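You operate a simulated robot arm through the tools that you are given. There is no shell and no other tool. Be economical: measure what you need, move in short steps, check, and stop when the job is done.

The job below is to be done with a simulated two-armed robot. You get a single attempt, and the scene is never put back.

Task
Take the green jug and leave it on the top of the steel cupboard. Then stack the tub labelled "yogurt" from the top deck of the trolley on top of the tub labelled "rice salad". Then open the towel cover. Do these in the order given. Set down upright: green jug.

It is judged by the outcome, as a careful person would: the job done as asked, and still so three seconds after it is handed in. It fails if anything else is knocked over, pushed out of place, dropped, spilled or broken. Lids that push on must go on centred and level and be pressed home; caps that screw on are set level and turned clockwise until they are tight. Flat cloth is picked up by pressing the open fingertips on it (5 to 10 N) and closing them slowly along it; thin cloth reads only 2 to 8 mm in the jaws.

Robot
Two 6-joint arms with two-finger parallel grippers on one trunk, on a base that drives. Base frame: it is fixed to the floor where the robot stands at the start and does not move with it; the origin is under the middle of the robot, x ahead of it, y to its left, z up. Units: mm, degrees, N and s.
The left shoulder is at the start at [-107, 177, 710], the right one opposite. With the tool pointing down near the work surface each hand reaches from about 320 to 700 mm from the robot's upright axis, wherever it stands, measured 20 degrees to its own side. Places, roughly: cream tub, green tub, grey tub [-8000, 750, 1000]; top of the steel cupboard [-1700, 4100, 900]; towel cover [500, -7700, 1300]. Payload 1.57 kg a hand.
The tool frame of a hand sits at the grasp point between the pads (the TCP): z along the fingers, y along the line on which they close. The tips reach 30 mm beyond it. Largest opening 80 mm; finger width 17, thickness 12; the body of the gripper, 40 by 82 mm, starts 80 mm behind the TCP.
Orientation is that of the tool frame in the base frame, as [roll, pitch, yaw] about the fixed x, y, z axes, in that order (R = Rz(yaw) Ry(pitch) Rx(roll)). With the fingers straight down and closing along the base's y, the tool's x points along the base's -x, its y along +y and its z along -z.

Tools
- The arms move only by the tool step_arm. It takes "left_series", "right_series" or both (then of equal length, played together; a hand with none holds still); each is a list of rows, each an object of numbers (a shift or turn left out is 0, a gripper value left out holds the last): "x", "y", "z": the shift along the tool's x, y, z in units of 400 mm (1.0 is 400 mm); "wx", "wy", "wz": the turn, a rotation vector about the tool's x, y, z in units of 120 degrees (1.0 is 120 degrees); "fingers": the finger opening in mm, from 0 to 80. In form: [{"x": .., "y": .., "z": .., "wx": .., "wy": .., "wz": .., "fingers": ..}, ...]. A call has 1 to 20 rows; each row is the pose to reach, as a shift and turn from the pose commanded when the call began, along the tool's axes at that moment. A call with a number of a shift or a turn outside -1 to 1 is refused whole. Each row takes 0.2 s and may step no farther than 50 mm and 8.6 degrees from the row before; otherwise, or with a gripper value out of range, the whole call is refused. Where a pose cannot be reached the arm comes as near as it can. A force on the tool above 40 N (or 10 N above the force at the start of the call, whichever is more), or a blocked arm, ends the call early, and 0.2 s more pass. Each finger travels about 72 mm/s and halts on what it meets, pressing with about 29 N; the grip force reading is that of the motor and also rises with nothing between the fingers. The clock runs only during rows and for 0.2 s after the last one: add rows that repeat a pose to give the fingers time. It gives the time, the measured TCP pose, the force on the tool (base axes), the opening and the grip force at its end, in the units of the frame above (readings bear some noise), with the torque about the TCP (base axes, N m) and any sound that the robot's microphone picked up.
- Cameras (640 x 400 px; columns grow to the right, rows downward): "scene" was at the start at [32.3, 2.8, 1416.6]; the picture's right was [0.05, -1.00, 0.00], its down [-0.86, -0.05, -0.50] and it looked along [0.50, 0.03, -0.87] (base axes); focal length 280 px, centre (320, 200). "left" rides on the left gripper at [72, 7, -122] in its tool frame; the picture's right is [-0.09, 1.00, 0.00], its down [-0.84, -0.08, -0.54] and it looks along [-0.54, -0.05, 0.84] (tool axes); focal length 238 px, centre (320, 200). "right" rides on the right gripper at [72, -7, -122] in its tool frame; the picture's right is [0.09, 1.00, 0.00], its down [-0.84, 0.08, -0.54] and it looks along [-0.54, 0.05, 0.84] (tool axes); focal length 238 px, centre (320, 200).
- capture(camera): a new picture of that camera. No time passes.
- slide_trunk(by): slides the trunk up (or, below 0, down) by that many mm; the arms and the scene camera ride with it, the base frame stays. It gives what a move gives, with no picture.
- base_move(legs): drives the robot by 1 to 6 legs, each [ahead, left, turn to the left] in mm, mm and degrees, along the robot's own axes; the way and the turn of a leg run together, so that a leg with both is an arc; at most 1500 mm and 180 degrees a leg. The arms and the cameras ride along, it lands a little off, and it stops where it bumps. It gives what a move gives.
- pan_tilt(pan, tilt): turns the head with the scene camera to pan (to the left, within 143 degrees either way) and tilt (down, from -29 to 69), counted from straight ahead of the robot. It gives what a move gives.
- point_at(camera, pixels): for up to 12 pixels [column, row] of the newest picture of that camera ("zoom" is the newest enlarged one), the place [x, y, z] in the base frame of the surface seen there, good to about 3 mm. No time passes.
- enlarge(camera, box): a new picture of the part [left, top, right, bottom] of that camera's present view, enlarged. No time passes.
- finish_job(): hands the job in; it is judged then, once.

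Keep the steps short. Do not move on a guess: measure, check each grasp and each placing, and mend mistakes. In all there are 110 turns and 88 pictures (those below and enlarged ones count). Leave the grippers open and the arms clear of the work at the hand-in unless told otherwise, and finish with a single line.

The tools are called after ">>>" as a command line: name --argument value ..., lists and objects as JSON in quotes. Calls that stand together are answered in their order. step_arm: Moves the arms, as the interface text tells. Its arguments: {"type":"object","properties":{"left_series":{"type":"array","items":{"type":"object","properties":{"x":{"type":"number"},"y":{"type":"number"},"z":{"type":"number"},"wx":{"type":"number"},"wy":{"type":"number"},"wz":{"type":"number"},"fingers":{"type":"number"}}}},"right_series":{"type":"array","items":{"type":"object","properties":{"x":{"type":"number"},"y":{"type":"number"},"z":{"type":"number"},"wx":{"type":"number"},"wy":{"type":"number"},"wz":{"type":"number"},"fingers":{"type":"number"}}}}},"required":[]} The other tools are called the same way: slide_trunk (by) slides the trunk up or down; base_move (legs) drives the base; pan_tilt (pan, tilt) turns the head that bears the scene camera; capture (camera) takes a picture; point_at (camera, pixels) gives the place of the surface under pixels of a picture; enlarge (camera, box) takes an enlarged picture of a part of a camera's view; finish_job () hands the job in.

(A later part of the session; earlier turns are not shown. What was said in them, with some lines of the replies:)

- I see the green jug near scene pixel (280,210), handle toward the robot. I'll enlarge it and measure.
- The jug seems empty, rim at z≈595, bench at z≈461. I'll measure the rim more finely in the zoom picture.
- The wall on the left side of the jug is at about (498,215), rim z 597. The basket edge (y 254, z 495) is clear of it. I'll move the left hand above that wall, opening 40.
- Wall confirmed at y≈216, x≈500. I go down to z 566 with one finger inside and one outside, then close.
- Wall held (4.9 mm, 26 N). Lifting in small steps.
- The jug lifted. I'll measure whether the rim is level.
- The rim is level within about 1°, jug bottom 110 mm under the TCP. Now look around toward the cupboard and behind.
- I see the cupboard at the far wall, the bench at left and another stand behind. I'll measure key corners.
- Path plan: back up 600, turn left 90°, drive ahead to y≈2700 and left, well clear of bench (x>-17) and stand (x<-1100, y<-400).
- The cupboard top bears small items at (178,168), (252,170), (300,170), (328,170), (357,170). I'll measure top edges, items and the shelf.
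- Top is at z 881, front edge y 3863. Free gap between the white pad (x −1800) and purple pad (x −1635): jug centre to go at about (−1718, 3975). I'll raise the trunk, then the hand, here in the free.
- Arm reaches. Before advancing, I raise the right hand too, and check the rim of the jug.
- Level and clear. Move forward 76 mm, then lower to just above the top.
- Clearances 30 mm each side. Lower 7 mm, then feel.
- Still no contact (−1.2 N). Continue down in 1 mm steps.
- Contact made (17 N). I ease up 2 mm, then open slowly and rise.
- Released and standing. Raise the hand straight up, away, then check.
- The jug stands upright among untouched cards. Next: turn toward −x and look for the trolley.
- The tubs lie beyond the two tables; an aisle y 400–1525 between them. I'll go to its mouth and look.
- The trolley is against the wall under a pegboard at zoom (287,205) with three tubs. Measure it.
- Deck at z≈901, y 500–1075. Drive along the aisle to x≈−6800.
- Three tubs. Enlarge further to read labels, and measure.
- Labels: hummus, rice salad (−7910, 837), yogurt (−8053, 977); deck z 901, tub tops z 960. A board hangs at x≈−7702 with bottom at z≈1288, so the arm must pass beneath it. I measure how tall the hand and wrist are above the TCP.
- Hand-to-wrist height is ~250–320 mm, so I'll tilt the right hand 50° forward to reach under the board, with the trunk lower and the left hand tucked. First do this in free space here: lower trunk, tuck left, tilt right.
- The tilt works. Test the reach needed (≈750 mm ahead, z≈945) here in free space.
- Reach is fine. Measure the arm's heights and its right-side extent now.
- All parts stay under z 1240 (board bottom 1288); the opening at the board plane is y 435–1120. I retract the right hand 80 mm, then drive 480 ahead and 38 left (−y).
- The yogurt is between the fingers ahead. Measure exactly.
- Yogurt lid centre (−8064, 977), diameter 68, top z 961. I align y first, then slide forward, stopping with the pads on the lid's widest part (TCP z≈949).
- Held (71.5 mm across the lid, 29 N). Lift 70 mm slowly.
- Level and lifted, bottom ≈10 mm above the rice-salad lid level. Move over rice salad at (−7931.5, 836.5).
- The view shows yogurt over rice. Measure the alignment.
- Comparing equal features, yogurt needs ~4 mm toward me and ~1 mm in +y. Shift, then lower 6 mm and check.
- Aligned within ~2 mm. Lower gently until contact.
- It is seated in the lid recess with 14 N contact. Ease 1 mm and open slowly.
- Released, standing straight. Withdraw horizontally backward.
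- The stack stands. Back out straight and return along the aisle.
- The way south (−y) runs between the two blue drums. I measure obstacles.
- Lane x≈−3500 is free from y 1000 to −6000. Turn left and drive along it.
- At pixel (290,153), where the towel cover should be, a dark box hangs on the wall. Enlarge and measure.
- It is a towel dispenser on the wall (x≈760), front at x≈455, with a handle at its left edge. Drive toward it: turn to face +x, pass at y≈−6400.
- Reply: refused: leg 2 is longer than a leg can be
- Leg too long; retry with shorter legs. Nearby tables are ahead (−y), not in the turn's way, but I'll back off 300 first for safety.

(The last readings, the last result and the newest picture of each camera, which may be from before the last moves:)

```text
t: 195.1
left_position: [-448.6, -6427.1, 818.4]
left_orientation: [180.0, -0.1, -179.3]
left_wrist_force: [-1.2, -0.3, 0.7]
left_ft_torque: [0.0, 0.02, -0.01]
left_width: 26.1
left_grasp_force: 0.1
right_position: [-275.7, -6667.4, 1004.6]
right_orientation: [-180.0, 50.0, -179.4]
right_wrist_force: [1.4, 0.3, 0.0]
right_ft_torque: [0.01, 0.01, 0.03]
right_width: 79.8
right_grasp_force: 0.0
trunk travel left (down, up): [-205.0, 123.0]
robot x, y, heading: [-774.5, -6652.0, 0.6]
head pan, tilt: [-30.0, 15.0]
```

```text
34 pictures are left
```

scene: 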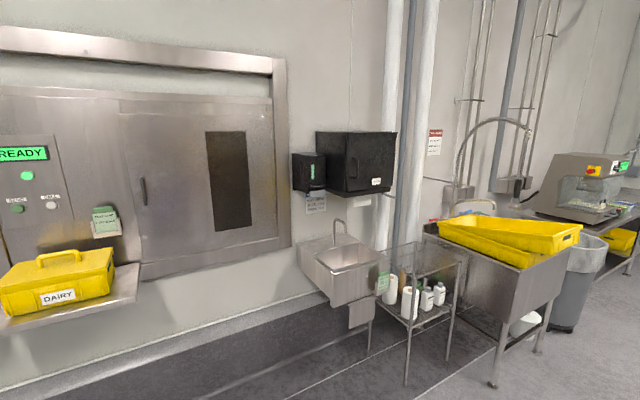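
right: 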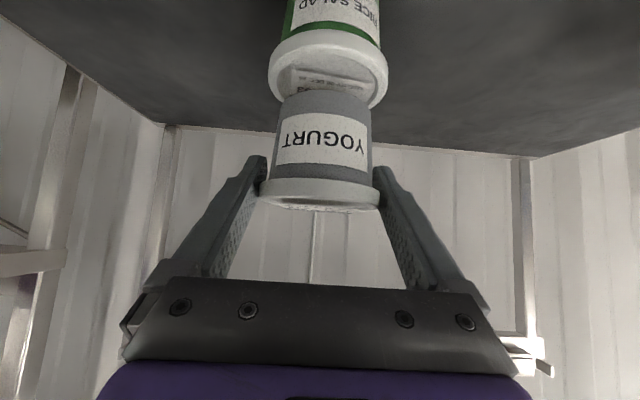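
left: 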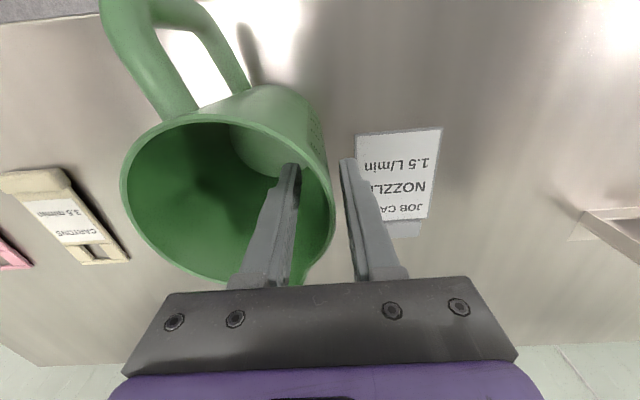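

>>> enlarge --camera "scene" --box '[285, 115, 415, 215]'

>>> point_at --camera "zoom" --pixels '[[165, 120], [165, 330], [250, 330], [480, 90], [275, 130], [275, 290], [470, 330], [345, 230], [400, 300], [30, 210], [170, 200], [280, 220]]'

>>> point_at --camera "scene" --pixels '[[300, 258], [345, 303], [378, 280], [360, 325], [405, 250], [465, 260], [407, 385], [490, 385], [420, 240], [100, 280], [345, 225]]'

```text
4.00 times, centred on (350, 165) of scene
```

zoom: 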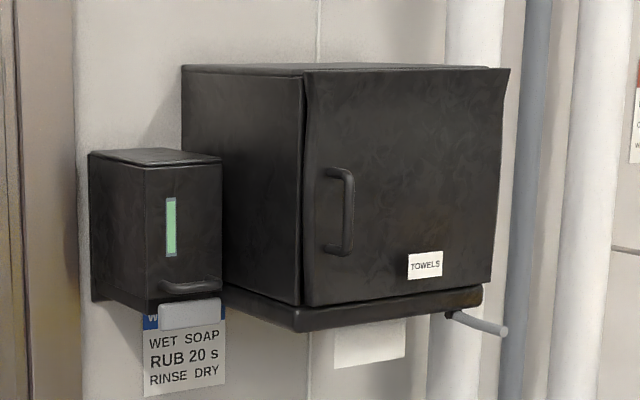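

```text
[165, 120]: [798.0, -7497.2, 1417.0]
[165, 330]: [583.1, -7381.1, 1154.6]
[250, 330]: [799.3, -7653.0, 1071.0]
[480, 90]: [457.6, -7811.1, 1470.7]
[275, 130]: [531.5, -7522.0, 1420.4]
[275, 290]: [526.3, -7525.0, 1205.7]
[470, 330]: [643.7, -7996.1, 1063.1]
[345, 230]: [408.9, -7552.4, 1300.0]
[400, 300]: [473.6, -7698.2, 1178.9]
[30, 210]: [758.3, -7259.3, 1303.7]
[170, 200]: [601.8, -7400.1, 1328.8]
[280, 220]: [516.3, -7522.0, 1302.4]
```

```text
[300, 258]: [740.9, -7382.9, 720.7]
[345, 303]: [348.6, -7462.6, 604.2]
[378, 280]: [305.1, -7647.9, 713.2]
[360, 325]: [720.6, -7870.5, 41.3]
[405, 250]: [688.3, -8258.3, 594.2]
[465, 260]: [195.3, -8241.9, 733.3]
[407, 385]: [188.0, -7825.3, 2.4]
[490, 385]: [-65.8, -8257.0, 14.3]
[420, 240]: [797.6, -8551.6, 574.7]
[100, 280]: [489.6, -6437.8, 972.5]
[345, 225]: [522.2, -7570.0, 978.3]
```

The cover is a door: face x≈458, y −7522…−7815, z 1200–1480, vertical handle at about (409, −7552, 1300) near its left edge, so hinged on the right. I'll raise the trunk and set the right hand horizontal (fingers forward, closing sideways) at z≈1300, here in free space.

>>> slide_trunk --by 120

>>> step_arm --right_series '[{"x": -0.066, "z": -0.056, "wy": -0.0667, "fingers": 70}, {"x": -0.132, "z": -0.112, "wy": -0.133, "fingers": 60}, {"x": -0.199, "z": -0.167, "wy": -0.2, "fingers": 50}, {"x": -0.265, "z": -0.223, "wy": -0.2667}, {"x": -0.331, "z": -0.278, "wy": -0.333}, {"x": -0.331, "z": -0.278, "wy": -0.333}]'

```text
t: 196.6
left_position: [-449.8, -6427.2, 937.6]
left_orientation: [-179.9, 0.0, -179.3]
left_wrist_force: [0.0, -0.3, -0.3]
left_ft_torque: [0.05, -0.04, 0.01]
left_width: 25.9
left_grasp_force: 0.0
right_position: [-276.3, -6669.1, 1124.1]
right_orientation: [-180.0, 50.1, -179.2]
right_wrist_force: [0.5, 1.0, -0.4]
right_ft_torque: [-0.02, 0.0, -0.01]
right_width: 79.9
right_grasp_force: 0.0
trunk travel left (down, up): [-325.0, 3.0]
robot x, y, heading: [-772.4, -6655.0, 0.6]
head pan, tilt: [-30.0, 15.0]
```

```text
t: 198.0
left_position: [-449.1, -6426.5, 936.1]
left_orientation: [179.9, 0.0, -179.2]
left_wrist_force: [-0.5, -0.3, 0.0]
left_ft_torque: [0.0, 0.03, -0.02]
left_width: 26.0
left_grasp_force: 0.1
right_position: [-273.0, -6667.6, 1298.0]
right_orientation: [25.5, 89.9, 26.2]
right_wrist_force: [0.1, -0.7, -0.1]
right_ft_torque: [0.02, 0.02, 0.0]
right_width: 49.9
right_grasp_force: 0.1
trunk travel left (down, up): [-325.0, 3.0]
robot x, y, heading: [-774.0, -6652.5, 0.7]
head pan, tilt: [-30.0, 15.0]
```

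Now drive sideways right 880, then ahead 490, leaving the hand ~190 mm short of the handle.

>>> base_move --legs '[[0, -880, -0.7], [490, 0, 0]]'

>>> capture --camera "right"

>>> pan_tilt --pan -5 --tilt 15

>>> capture --camera "scene"

```text
t: 208.6
left_position: [50.0, -7308.2, 937.0]
left_orientation: [180.0, 0.1, 179.9]
left_wrist_force: [0.5, -0.5, 0.6]
left_ft_torque: [0.01, 0.02, -0.02]
left_width: 25.9
left_grasp_force: 0.1
right_position: [220.3, -7551.9, 1298.3]
right_orientation: [-125.6, 90.0, -125.6]
right_wrist_force: [-0.3, 0.1, 1.1]
right_ft_torque: [-0.02, -0.01, -0.04]
right_width: 50.0
right_grasp_force: 0.0
trunk travel left (down, up): [-325.0, 3.0]
robot x, y, heading: [-278.6, -7528.4, -0.0]
head pan, tilt: [-30.0, 15.0]
```

```text
32 pictures are left
```

right: 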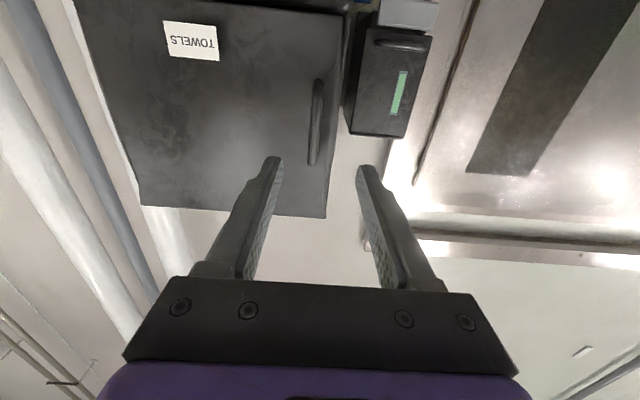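

```text
t: 209.5
left_position: [49.4, -7307.7, 937.7]
left_orientation: [180.0, -0.1, 179.9]
left_wrist_force: [0.2, -0.4, -0.6]
left_ft_torque: [-0.02, -0.01, -0.02]
left_width: 25.9
left_grasp_force: 0.1
right_position: [221.6, -7551.9, 1298.1]
right_orientation: [-145.9, 90.0, -146.1]
right_wrist_force: [-0.3, -0.1, -0.2]
right_ft_torque: [-0.03, 0.05, 0.0]
right_width: 50.1
right_grasp_force: 0.0
trunk travel left (down, up): [-325.0, 3.0]
robot x, y, heading: [-275.4, -7531.2, -0.0]
head pan, tilt: [-5.0, 15.0]
```

```text
31 pictures are left
```

scene: 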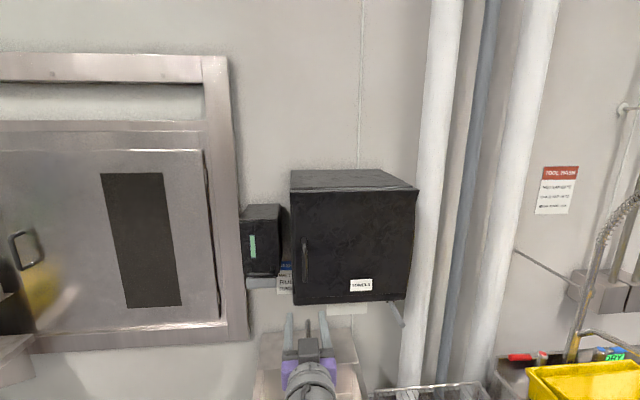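

Measure the handle precisely.

>>> point_at --camera "right" --pixels '[[317, 100], [315, 85], [312, 135], [310, 158], [320, 120], [325, 165], [345, 60], [150, 170], [90, 30], [200, 150]]'

>>> enlarge --camera "scene" --box '[280, 160, 420, 320]'

>>> point_at --camera "zoom" --pixels '[[228, 215], [228, 260], [228, 200], [195, 200], [480, 110], [470, 300], [200, 90], [210, 340]]'

```text
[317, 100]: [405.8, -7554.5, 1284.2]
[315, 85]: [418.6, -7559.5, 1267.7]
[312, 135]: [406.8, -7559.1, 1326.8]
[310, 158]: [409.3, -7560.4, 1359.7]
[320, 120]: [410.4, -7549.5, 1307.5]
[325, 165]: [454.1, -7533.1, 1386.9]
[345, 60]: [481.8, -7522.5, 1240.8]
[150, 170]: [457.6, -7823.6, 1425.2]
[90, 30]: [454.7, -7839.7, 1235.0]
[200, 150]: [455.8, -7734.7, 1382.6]
```

```text
2.50 times, centred on (350, 240) of scene
```

zoom: 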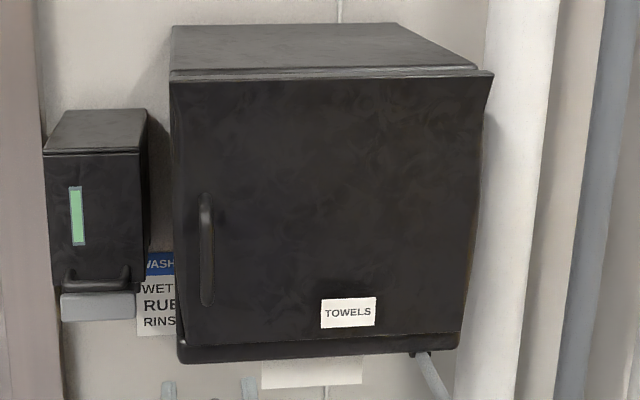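

```text
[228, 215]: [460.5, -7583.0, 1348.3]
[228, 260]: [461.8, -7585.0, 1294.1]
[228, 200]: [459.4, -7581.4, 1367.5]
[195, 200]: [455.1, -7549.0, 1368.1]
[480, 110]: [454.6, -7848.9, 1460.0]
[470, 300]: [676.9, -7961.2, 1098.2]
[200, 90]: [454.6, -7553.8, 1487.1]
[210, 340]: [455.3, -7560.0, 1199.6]
```

Handle bar: y≈−7557, x≈406–418, z 1265–1365. Align and advance to TCP x≈410 (tips stop 15 mm short of the door).

>>> step_arm --right_series '[{"x": -0.0425, "y": -0.0125, "z": 0.06}, {"x": -0.0425, "y": -0.0125, "z": 0.17}, {"x": -0.0425, "y": -0.0125, "z": 0.28}, {"x": -0.0425, "y": -0.0125, "z": 0.38}, {"x": -0.0425, "y": -0.0125, "z": 0.43}, {"x": -0.0425, "y": -0.0125, "z": 0.471}, {"x": -0.0425, "y": -0.0125, "z": 0.471}]'

>>> capture --camera "right"

```text
t: 211.1
left_position: [48.6, -7308.3, 937.9]
left_orientation: [180.0, -0.1, 179.9]
left_wrist_force: [-0.5, 0.0, -0.5]
left_ft_torque: [0.0, -0.05, 0.01]
left_width: 26.1
left_grasp_force: 0.0
right_position: [409.4, -7557.3, 1315.4]
right_orientation: [-123.0, 90.0, -123.1]
right_wrist_force: [0.1, -1.0, -1.0]
right_ft_torque: [0.04, -0.02, -0.03]
right_width: 49.9
right_grasp_force: 0.0
trunk travel left (down, up): [-325.0, 3.0]
robot x, y, heading: [-275.4, -7529.3, -0.1]
head pan, tilt: [-5.0, 15.0]
```

```text
29 pictures are left
```

right: 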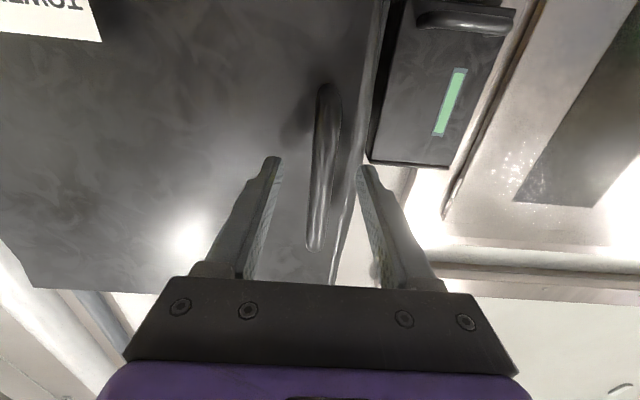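

The bar is between the fingers. Close slowly.

>>> step_arm --right_series '[{"fingers": 38}, {"fingers": 26}, {"fingers": 16}, {"fingers": 8}, {"fingers": 0}, {"fingers": 0}]'

>>> capture --camera "right"

```text
t: 212.5
left_position: [49.5, -7307.7, 938.3]
left_orientation: [-179.9, 0.0, 179.8]
left_wrist_force: [0.0, 0.2, 0.1]
left_ft_torque: [0.01, 0.05, 0.0]
left_width: 26.2
left_grasp_force: 0.1
right_position: [408.5, -7556.9, 1315.2]
right_orientation: [171.6, 90.0, 171.5]
right_wrist_force: [0.2, 2.3, -0.4]
right_ft_torque: [0.01, 0.12, 0.03]
right_width: 13.7
right_grasp_force: 29.9
trunk travel left (down, up): [-325.0, 3.0]
robot x, y, heading: [-279.4, -7528.6, -0.1]
head pan, tilt: [-5.0, 15.0]
```

```text
28 pictures are left
```

right: 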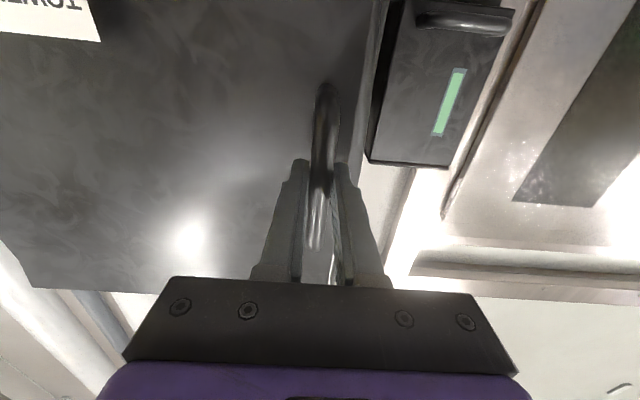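

Bar gripped (13.7 mm, 30 N). Start the arc about the right hinge: 8° with the hand turning along.

>>> step_arm --right_series '[{"z": -0.025, "y": -0.006, "wx": -0.0167}, {"z": -0.05, "y": -0.0123, "wx": -0.0333}, {"z": -0.0745, "y": -0.0196, "wx": -0.05}, {"z": -0.0988, "y": -0.0278, "wx": -0.0667}, {"z": -0.0988, "y": -0.0278, "wx": -0.0667}]'

>>> enlarge --camera "scene" --box '[250, 140, 450, 340]'

```text
t: 213.7
left_position: [48.3, -7305.9, 937.1]
left_orientation: [-179.8, 0.0, 179.9]
left_wrist_force: [-0.3, 0.1, 0.7]
left_ft_torque: [-0.03, -0.02, 0.0]
left_width: 26.0
left_grasp_force: 0.1
right_position: [369.1, -7565.9, 1315.7]
right_orientation: [-91.5, 89.9, -83.4]
right_wrist_force: [-3.5, 8.7, 0.7]
right_ft_torque: [0.07, -0.31, 0.0]
right_width: 13.8
right_grasp_force: 30.6
trunk travel left (down, up): [-325.0, 3.0]
robot x, y, heading: [-279.5, -7529.2, -0.2]
head pan, tilt: [-5.0, 15.0]
```

```text
2.00 times, centred on (350, 240) of scene
```

zoom: 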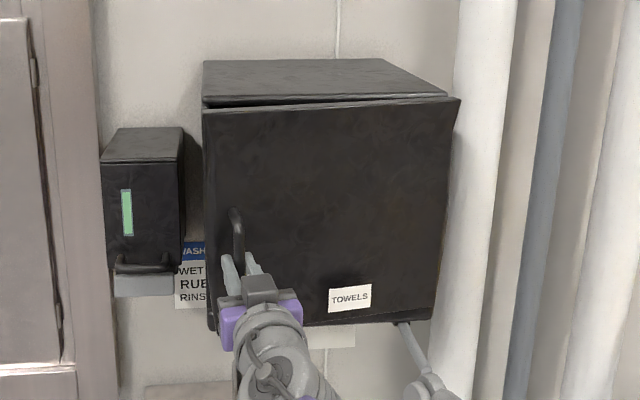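

The door follows (≈8° open); the side force suggests the hinge is a bit nearer. Continue to 32° with a corrected arc.

>>> step_arm --right_series '[{"z": -0.0513, "y": -0.0048, "wx": -0.0333}, {"z": -0.101, "y": -0.0176, "wx": -0.0667}, {"z": -0.1495, "y": -0.034, "wx": -0.1}, {"z": -0.197, "y": -0.0543, "wx": -0.1333}, {"z": -0.2425, "y": -0.0773, "wx": -0.1667}, {"z": -0.2868, "y": -0.1033, "wx": -0.2}, {"z": -0.2868, "y": -0.1033, "wx": -0.2}]'

>>> enlarge --camera "scene" --box '[250, 140, 450, 340]'

```text
t: 214.5
left_position: [49.8, -7308.5, 935.3]
left_orientation: [179.9, -0.1, 179.8]
left_wrist_force: [0.7, 0.2, 0.4]
left_ft_torque: [-0.04, -0.01, 0.02]
left_width: 26.3
left_grasp_force: 0.1
right_position: [342.9, -7573.8, 1314.6]
right_orientation: [93.5, 85.0, 103.8]
right_wrist_force: [6.0, -13.2, -4.5]
right_ft_torque: [-0.67, 0.55, -0.02]
right_width: 14.9
right_grasp_force: 31.0
right hand out of reach, approached as far as the arm can: row 1, 2, 3
trunk travel left (down, up): [-325.0, 3.0]
robot x, y, heading: [-277.4, -7533.0, -0.2]
head pan, tilt: [-5.0, 15.0]
stopped in row 3 (right hand): the force on the tool passed its limit at 54 N (the readings are from after the stop); the commanded pose is now the measured one
```

```text
2.00 times, centred on (350, 240) of scene
```

zoom: 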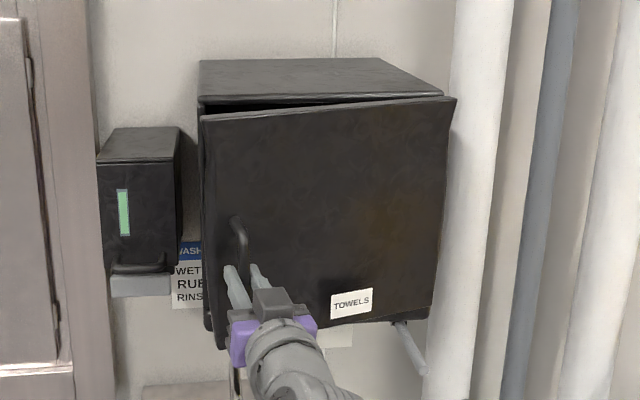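

The hand cannot yaw further there; the door is at ≈13°. I'll keep the hand nearly straight (letting the bar pivot in the pads), undo the yaw and small roll, and continue the arc to 32°.

>>> step_arm --right_series '[{"z": -0.0335, "y": -0.0093, "x": -0.0006, "wx": 0.02, "wz": -0.015}, {"z": -0.083, "y": -0.0255, "x": -0.0018, "wx": 0.04, "wz": -0.03}, {"z": -0.131, "y": -0.0433, "x": -0.0031, "wx": 0.06, "wz": -0.0417}, {"z": -0.178, "y": -0.064, "x": -0.0048, "wx": 0.086, "wz": -0.0417}, {"z": -0.223, "y": -0.0888, "x": -0.0066, "wx": 0.086, "wz": -0.0417}, {"z": -0.223, "y": -0.0888, "x": -0.0066, "wx": 0.086, "wz": -0.0417}]'

>>> enlarge --camera "scene" --box '[250, 140, 450, 340]'

```text
t: 215.9
left_position: [48.9, -7306.3, 936.1]
left_orientation: [-180.0, 0.0, 179.8]
left_wrist_force: [0.4, 0.1, 0.3]
left_ft_torque: [-0.02, -0.01, 0.0]
left_width: 25.7
left_grasp_force: 0.0
right_position: [258.6, -7620.5, 1315.9]
right_orientation: [-169.9, 89.2, -169.4]
right_wrist_force: [-10.3, 13.8, -12.2]
right_ft_torque: [-0.14, -0.07, 0.04]
right_width: 13.5
right_grasp_force: 30.8
trunk travel left (down, up): [-325.0, 3.0]
robot x, y, heading: [-281.3, -7530.5, -0.2]
head pan, tilt: [-5.0, 15.0]
```

```text
2.00 times, centred on (350, 240) of scene
```

zoom: 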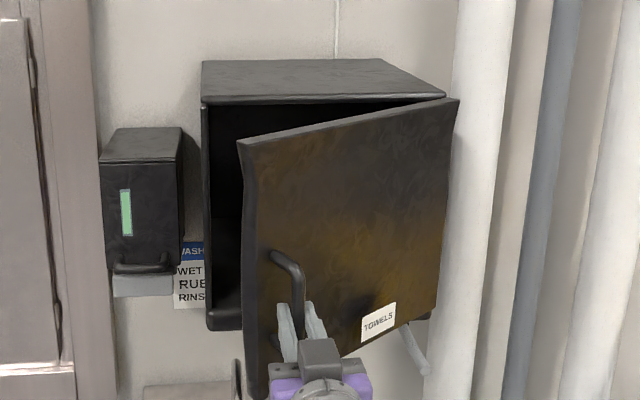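

Door at ≈30°. Refit the arc (radius ≈318) and continue to 60°, hand orientation held.

>>> step_arm --right_series '[{"z": -0.036, "y": -0.022}, {"z": -0.0725, "y": -0.048}, {"z": -0.1, "y": -0.078}, {"z": -0.129, "y": -0.1093}, {"z": -0.155, "y": -0.142}, {"z": -0.179, "y": -0.176}, {"z": -0.2, "y": -0.211}, {"z": -0.221, "y": -0.2475}, {"z": -0.239, "y": -0.285}, {"z": -0.256, "y": -0.323}, {"z": -0.256, "y": -0.323}]'

>>> enlarge --camera "scene" --box '[250, 140, 450, 340]'

```text
t: 218.3
left_position: [50.5, -7309.6, 936.0]
left_orientation: [179.8, 0.0, 179.7]
left_wrist_force: [-0.2, 0.1, -0.3]
left_ft_torque: [0.03, 0.0, -0.01]
left_width: 26.0
left_grasp_force: 0.0
right_position: [177.7, -7713.6, 1305.5]
right_orientation: [146.5, 85.8, 145.2]
right_wrist_force: [11.5, -6.5, 2.5]
right_ft_torque: [-0.55, 0.01, -0.04]
right_width: 14.4
right_grasp_force: 29.8
right hand out of reach, approached as far as the arm can: row 7, 8, 9, 10, 11
trunk travel left (down, up): [-325.0, 3.0]
robot x, y, heading: [-274.9, -7524.1, -0.2]
head pan, tilt: [-5.0, 15.0]
```

```text
2.00 times, centred on (350, 240) of scene
```

zoom: 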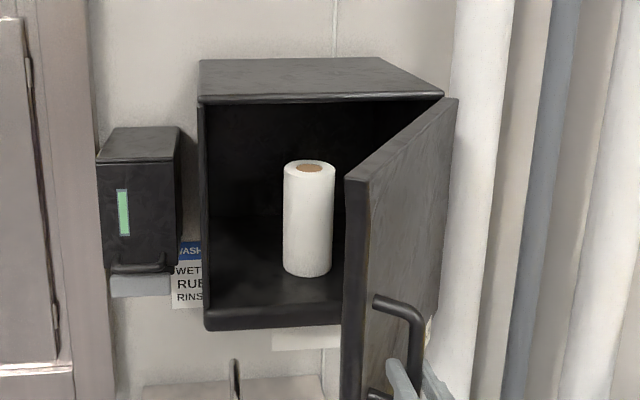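

Open ≈52°; the arm is at its near limit, so I'll let the base carry the gripped handle along the next bit of arc, in two short legs.

>>> base_move --legs '[[-34, -88, 0]]'

>>> enlarge --camera "scene" --box '[250, 140, 450, 340]'

```text
t: 219.7
left_position: [17.6, -7396.4, 936.4]
left_orientation: [179.9, -0.1, 179.8]
left_wrist_force: [0.3, -0.3, -0.3]
left_ft_torque: [0.01, -0.02, 0.0]
left_width: 26.0
left_grasp_force: 0.0
right_position: [142.6, -7800.4, 1305.7]
right_orientation: [147.4, 85.8, 146.2]
right_wrist_force: [10.4, -1.6, -11.3]
right_ft_torque: [-0.62, 0.37, 0.09]
right_width: 14.3
right_grasp_force: 29.8
trunk travel left (down, up): [-325.0, 3.0]
robot x, y, heading: [-312.5, -7614.8, -0.5]
head pan, tilt: [-5.0, 15.0]
```

```text
2.00 times, centred on (350, 240) of scene
```

zoom: 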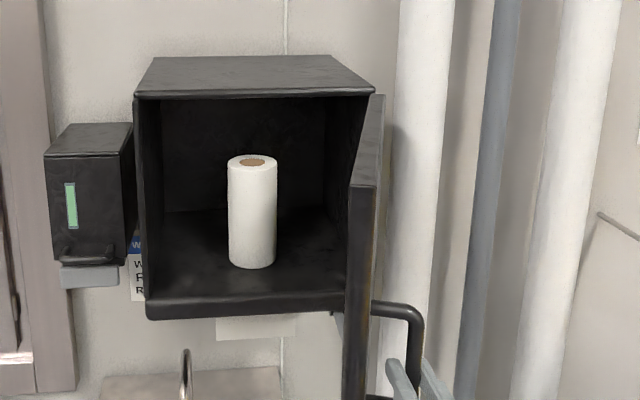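

Forces small, door ≈69°. Continue another leg to ≈88°.

>>> base_move --legs '[[-6, -92, 0]]'

>>> enlarge --camera "scene" --box '[220, 140, 440, 340]'

```text
t: 221.2
left_position: [11.2, -7487.5, 936.2]
left_orientation: [-180.0, -0.1, 179.7]
left_wrist_force: [1.0, -0.4, 0.6]
left_ft_torque: [-0.02, 0.03, 0.0]
left_width: 25.7
left_grasp_force: 0.0
right_position: [137.2, -7890.4, 1306.4]
right_orientation: [148.0, 85.8, 146.7]
right_wrist_force: [16.6, 2.4, 2.5]
right_ft_torque: [-0.51, 0.18, 0.04]
right_width: 14.4
right_grasp_force: 30.7
trunk travel left (down, up): [-325.0, 3.0]
robot x, y, heading: [-318.6, -7707.6, -0.2]
head pan, tilt: [-5.0, 15.0]
```

```text
2.00 times, centred on (330, 240) of scene
```

zoom: 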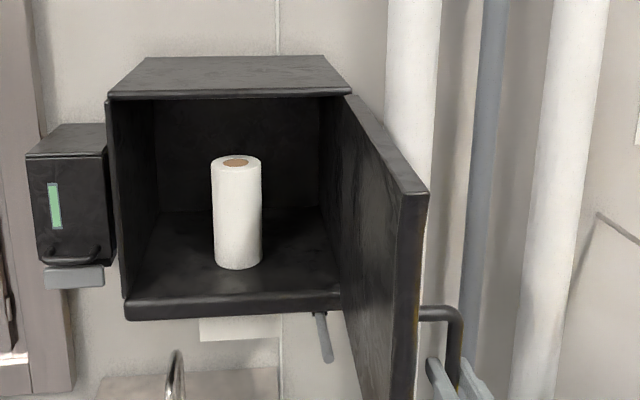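

≈86°. One more short leg to ≈97°, watching the force.

>>> base_move --legs '[[11, -66, 0]]'

>>> capture --camera "right"

```text
t: 222.4
left_position: [22.5, -7552.5, 935.6]
left_orientation: [-180.0, -0.2, 179.7]
left_wrist_force: [-0.2, -0.1, 0.2]
left_ft_torque: [0.0, 0.04, 0.0]
left_width: 26.2
left_grasp_force: 0.1
right_position: [149.2, -7955.0, 1306.6]
right_orientation: [149.0, 85.8, 147.6]
right_wrist_force: [20.6, 6.5, 2.9]
right_ft_torque: [-0.53, 0.18, 0.14]
right_width: 14.3
right_grasp_force: 30.3
trunk travel left (down, up): [-325.0, 3.0]
robot x, y, heading: [-304.0, -7773.3, -0.3]
head pan, tilt: [-5.0, 15.0]
```

```text
21 pictures are left
```

right: 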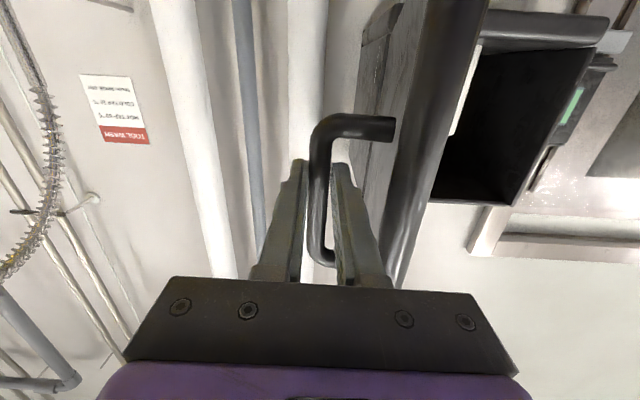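

Door ≈97° open. Open the fingers to 34 mm (outer finger stays clear of the door), then back the base straight off.

>>> step_arm --right_series '[{"fingers": 20}, {"fingers": 28}, {"fingers": 34}, {"fingers": 34}]'

>>> capture --camera "right"

```text
t: 223.4
left_position: [18.9, -7552.1, 937.3]
left_orientation: [179.9, 0.0, 179.7]
left_wrist_force: [-0.6, -0.1, -0.4]
left_ft_torque: [-0.01, -0.01, -0.01]
left_width: 26.0
left_grasp_force: 0.1
right_position: [144.0, -7956.3, 1306.8]
right_orientation: [147.0, 86.0, 145.7]
right_wrist_force: [0.1, 0.9, -0.3]
right_ft_torque: [0.02, 0.04, -0.03]
right_width: 33.9
right_grasp_force: 0.2
trunk travel left (down, up): [-325.0, 3.0]
robot x, y, heading: [-305.3, -7772.5, -0.3]
head pan, tilt: [-5.0, 15.0]
```

```text
20 pictures are left
```

right: 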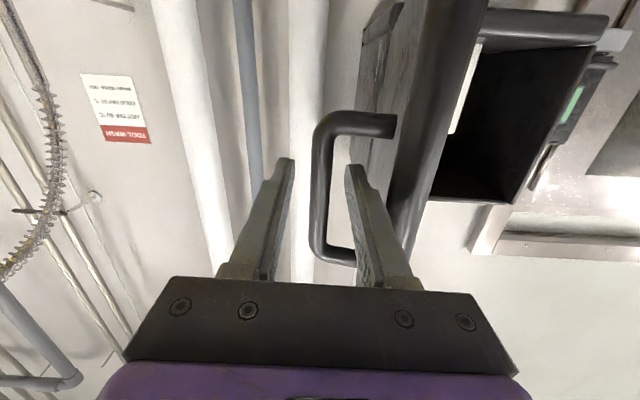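

Free of the bar. Back straight off 300 mm and check the door.

>>> base_move --legs '[[-300, 0, 0]]'

>>> pan_tilt --pan 0 --tilt 20

>>> capture --camera "scene"

>>> step_arm --right_series '[{"fingers": 48}, {"fingers": 62}, {"fingers": 75}, {"fingers": 80}]' --left_series '[{"fingers": 40}, {"fingers": 55}, {"fingers": 70}, {"fingers": 80}]'

```text
t: 225.5
left_position: [-280.0, -7551.1, 937.5]
left_orientation: [-180.0, 0.0, 179.7]
left_wrist_force: [0.3, 0.5, 0.7]
left_ft_torque: [-0.06, 0.01, 0.03]
left_width: 26.1
left_grasp_force: 0.1
right_position: [-154.3, -7954.4, 1306.8]
right_orientation: [146.9, 85.9, 145.6]
right_wrist_force: [0.9, 0.6, 0.1]
right_ft_torque: [0.01, 0.01, 0.01]
right_width: 34.0
right_grasp_force: 0.0
trunk travel left (down, up): [-325.0, 3.0]
robot x, y, heading: [-605.5, -7776.0, -0.4]
head pan, tilt: [-5.0, 15.0]
```

```text
t: 226.1
left_position: [-279.7, -7550.5, 937.9]
left_orientation: [-180.0, 0.0, 179.7]
left_wrist_force: [1.0, 1.1, 0.2]
left_ft_torque: [0.04, -0.01, 0.03]
left_width: 26.2
left_grasp_force: 0.0
right_position: [-154.7, -7954.9, 1306.1]
right_orientation: [146.7, 85.9, 145.5]
right_wrist_force: [-0.7, -0.1, -0.7]
right_ft_torque: [0.01, -0.02, -0.02]
right_width: 34.1
right_grasp_force: 0.2
trunk travel left (down, up): [-325.0, 3.0]
robot x, y, heading: [-604.3, -7773.1, -0.3]
head pan, tilt: [0.0, 20.0]
```

```text
19 pictures are left
```

scene: 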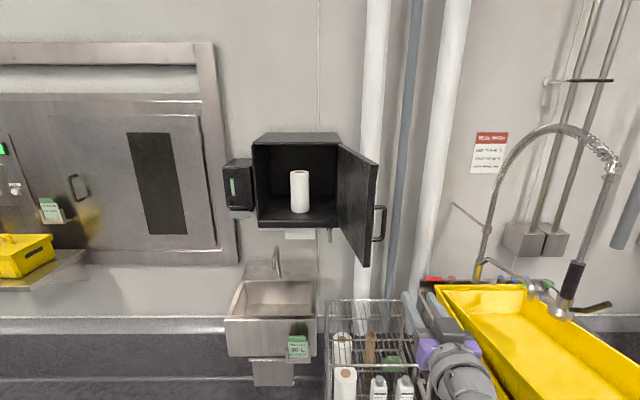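

```text
t: 227.1
left_position: [-278.8, -7550.7, 938.1]
left_orientation: [180.0, -0.1, 179.7]
left_wrist_force: [-0.5, 0.4, 0.4]
left_ft_torque: [0.0, 0.02, 0.0]
left_width: 80.2
left_grasp_force: 0.2
right_position: [-154.4, -7955.4, 1307.0]
right_orientation: [146.9, 85.9, 145.6]
right_wrist_force: [-1.1, 0.3, 0.2]
right_ft_torque: [0.0, 0.0, -0.02]
right_width: 80.0
right_grasp_force: 0.1
trunk travel left (down, up): [-325.0, 3.0]
robot x, y, heading: [-604.4, -7771.6, -0.4]
head pan, tilt: [0.0, 20.0]
```

The cover stays wide open, nothing was disturbed, the grippers are open and the arms are clear. Handing in.

>>> finish_job

```text
The job is handed in.
```

I put the green jug upright on the steel cupboard, stacked the yogurt tub on the rice salad tub, and opened the towel cover, in that order.
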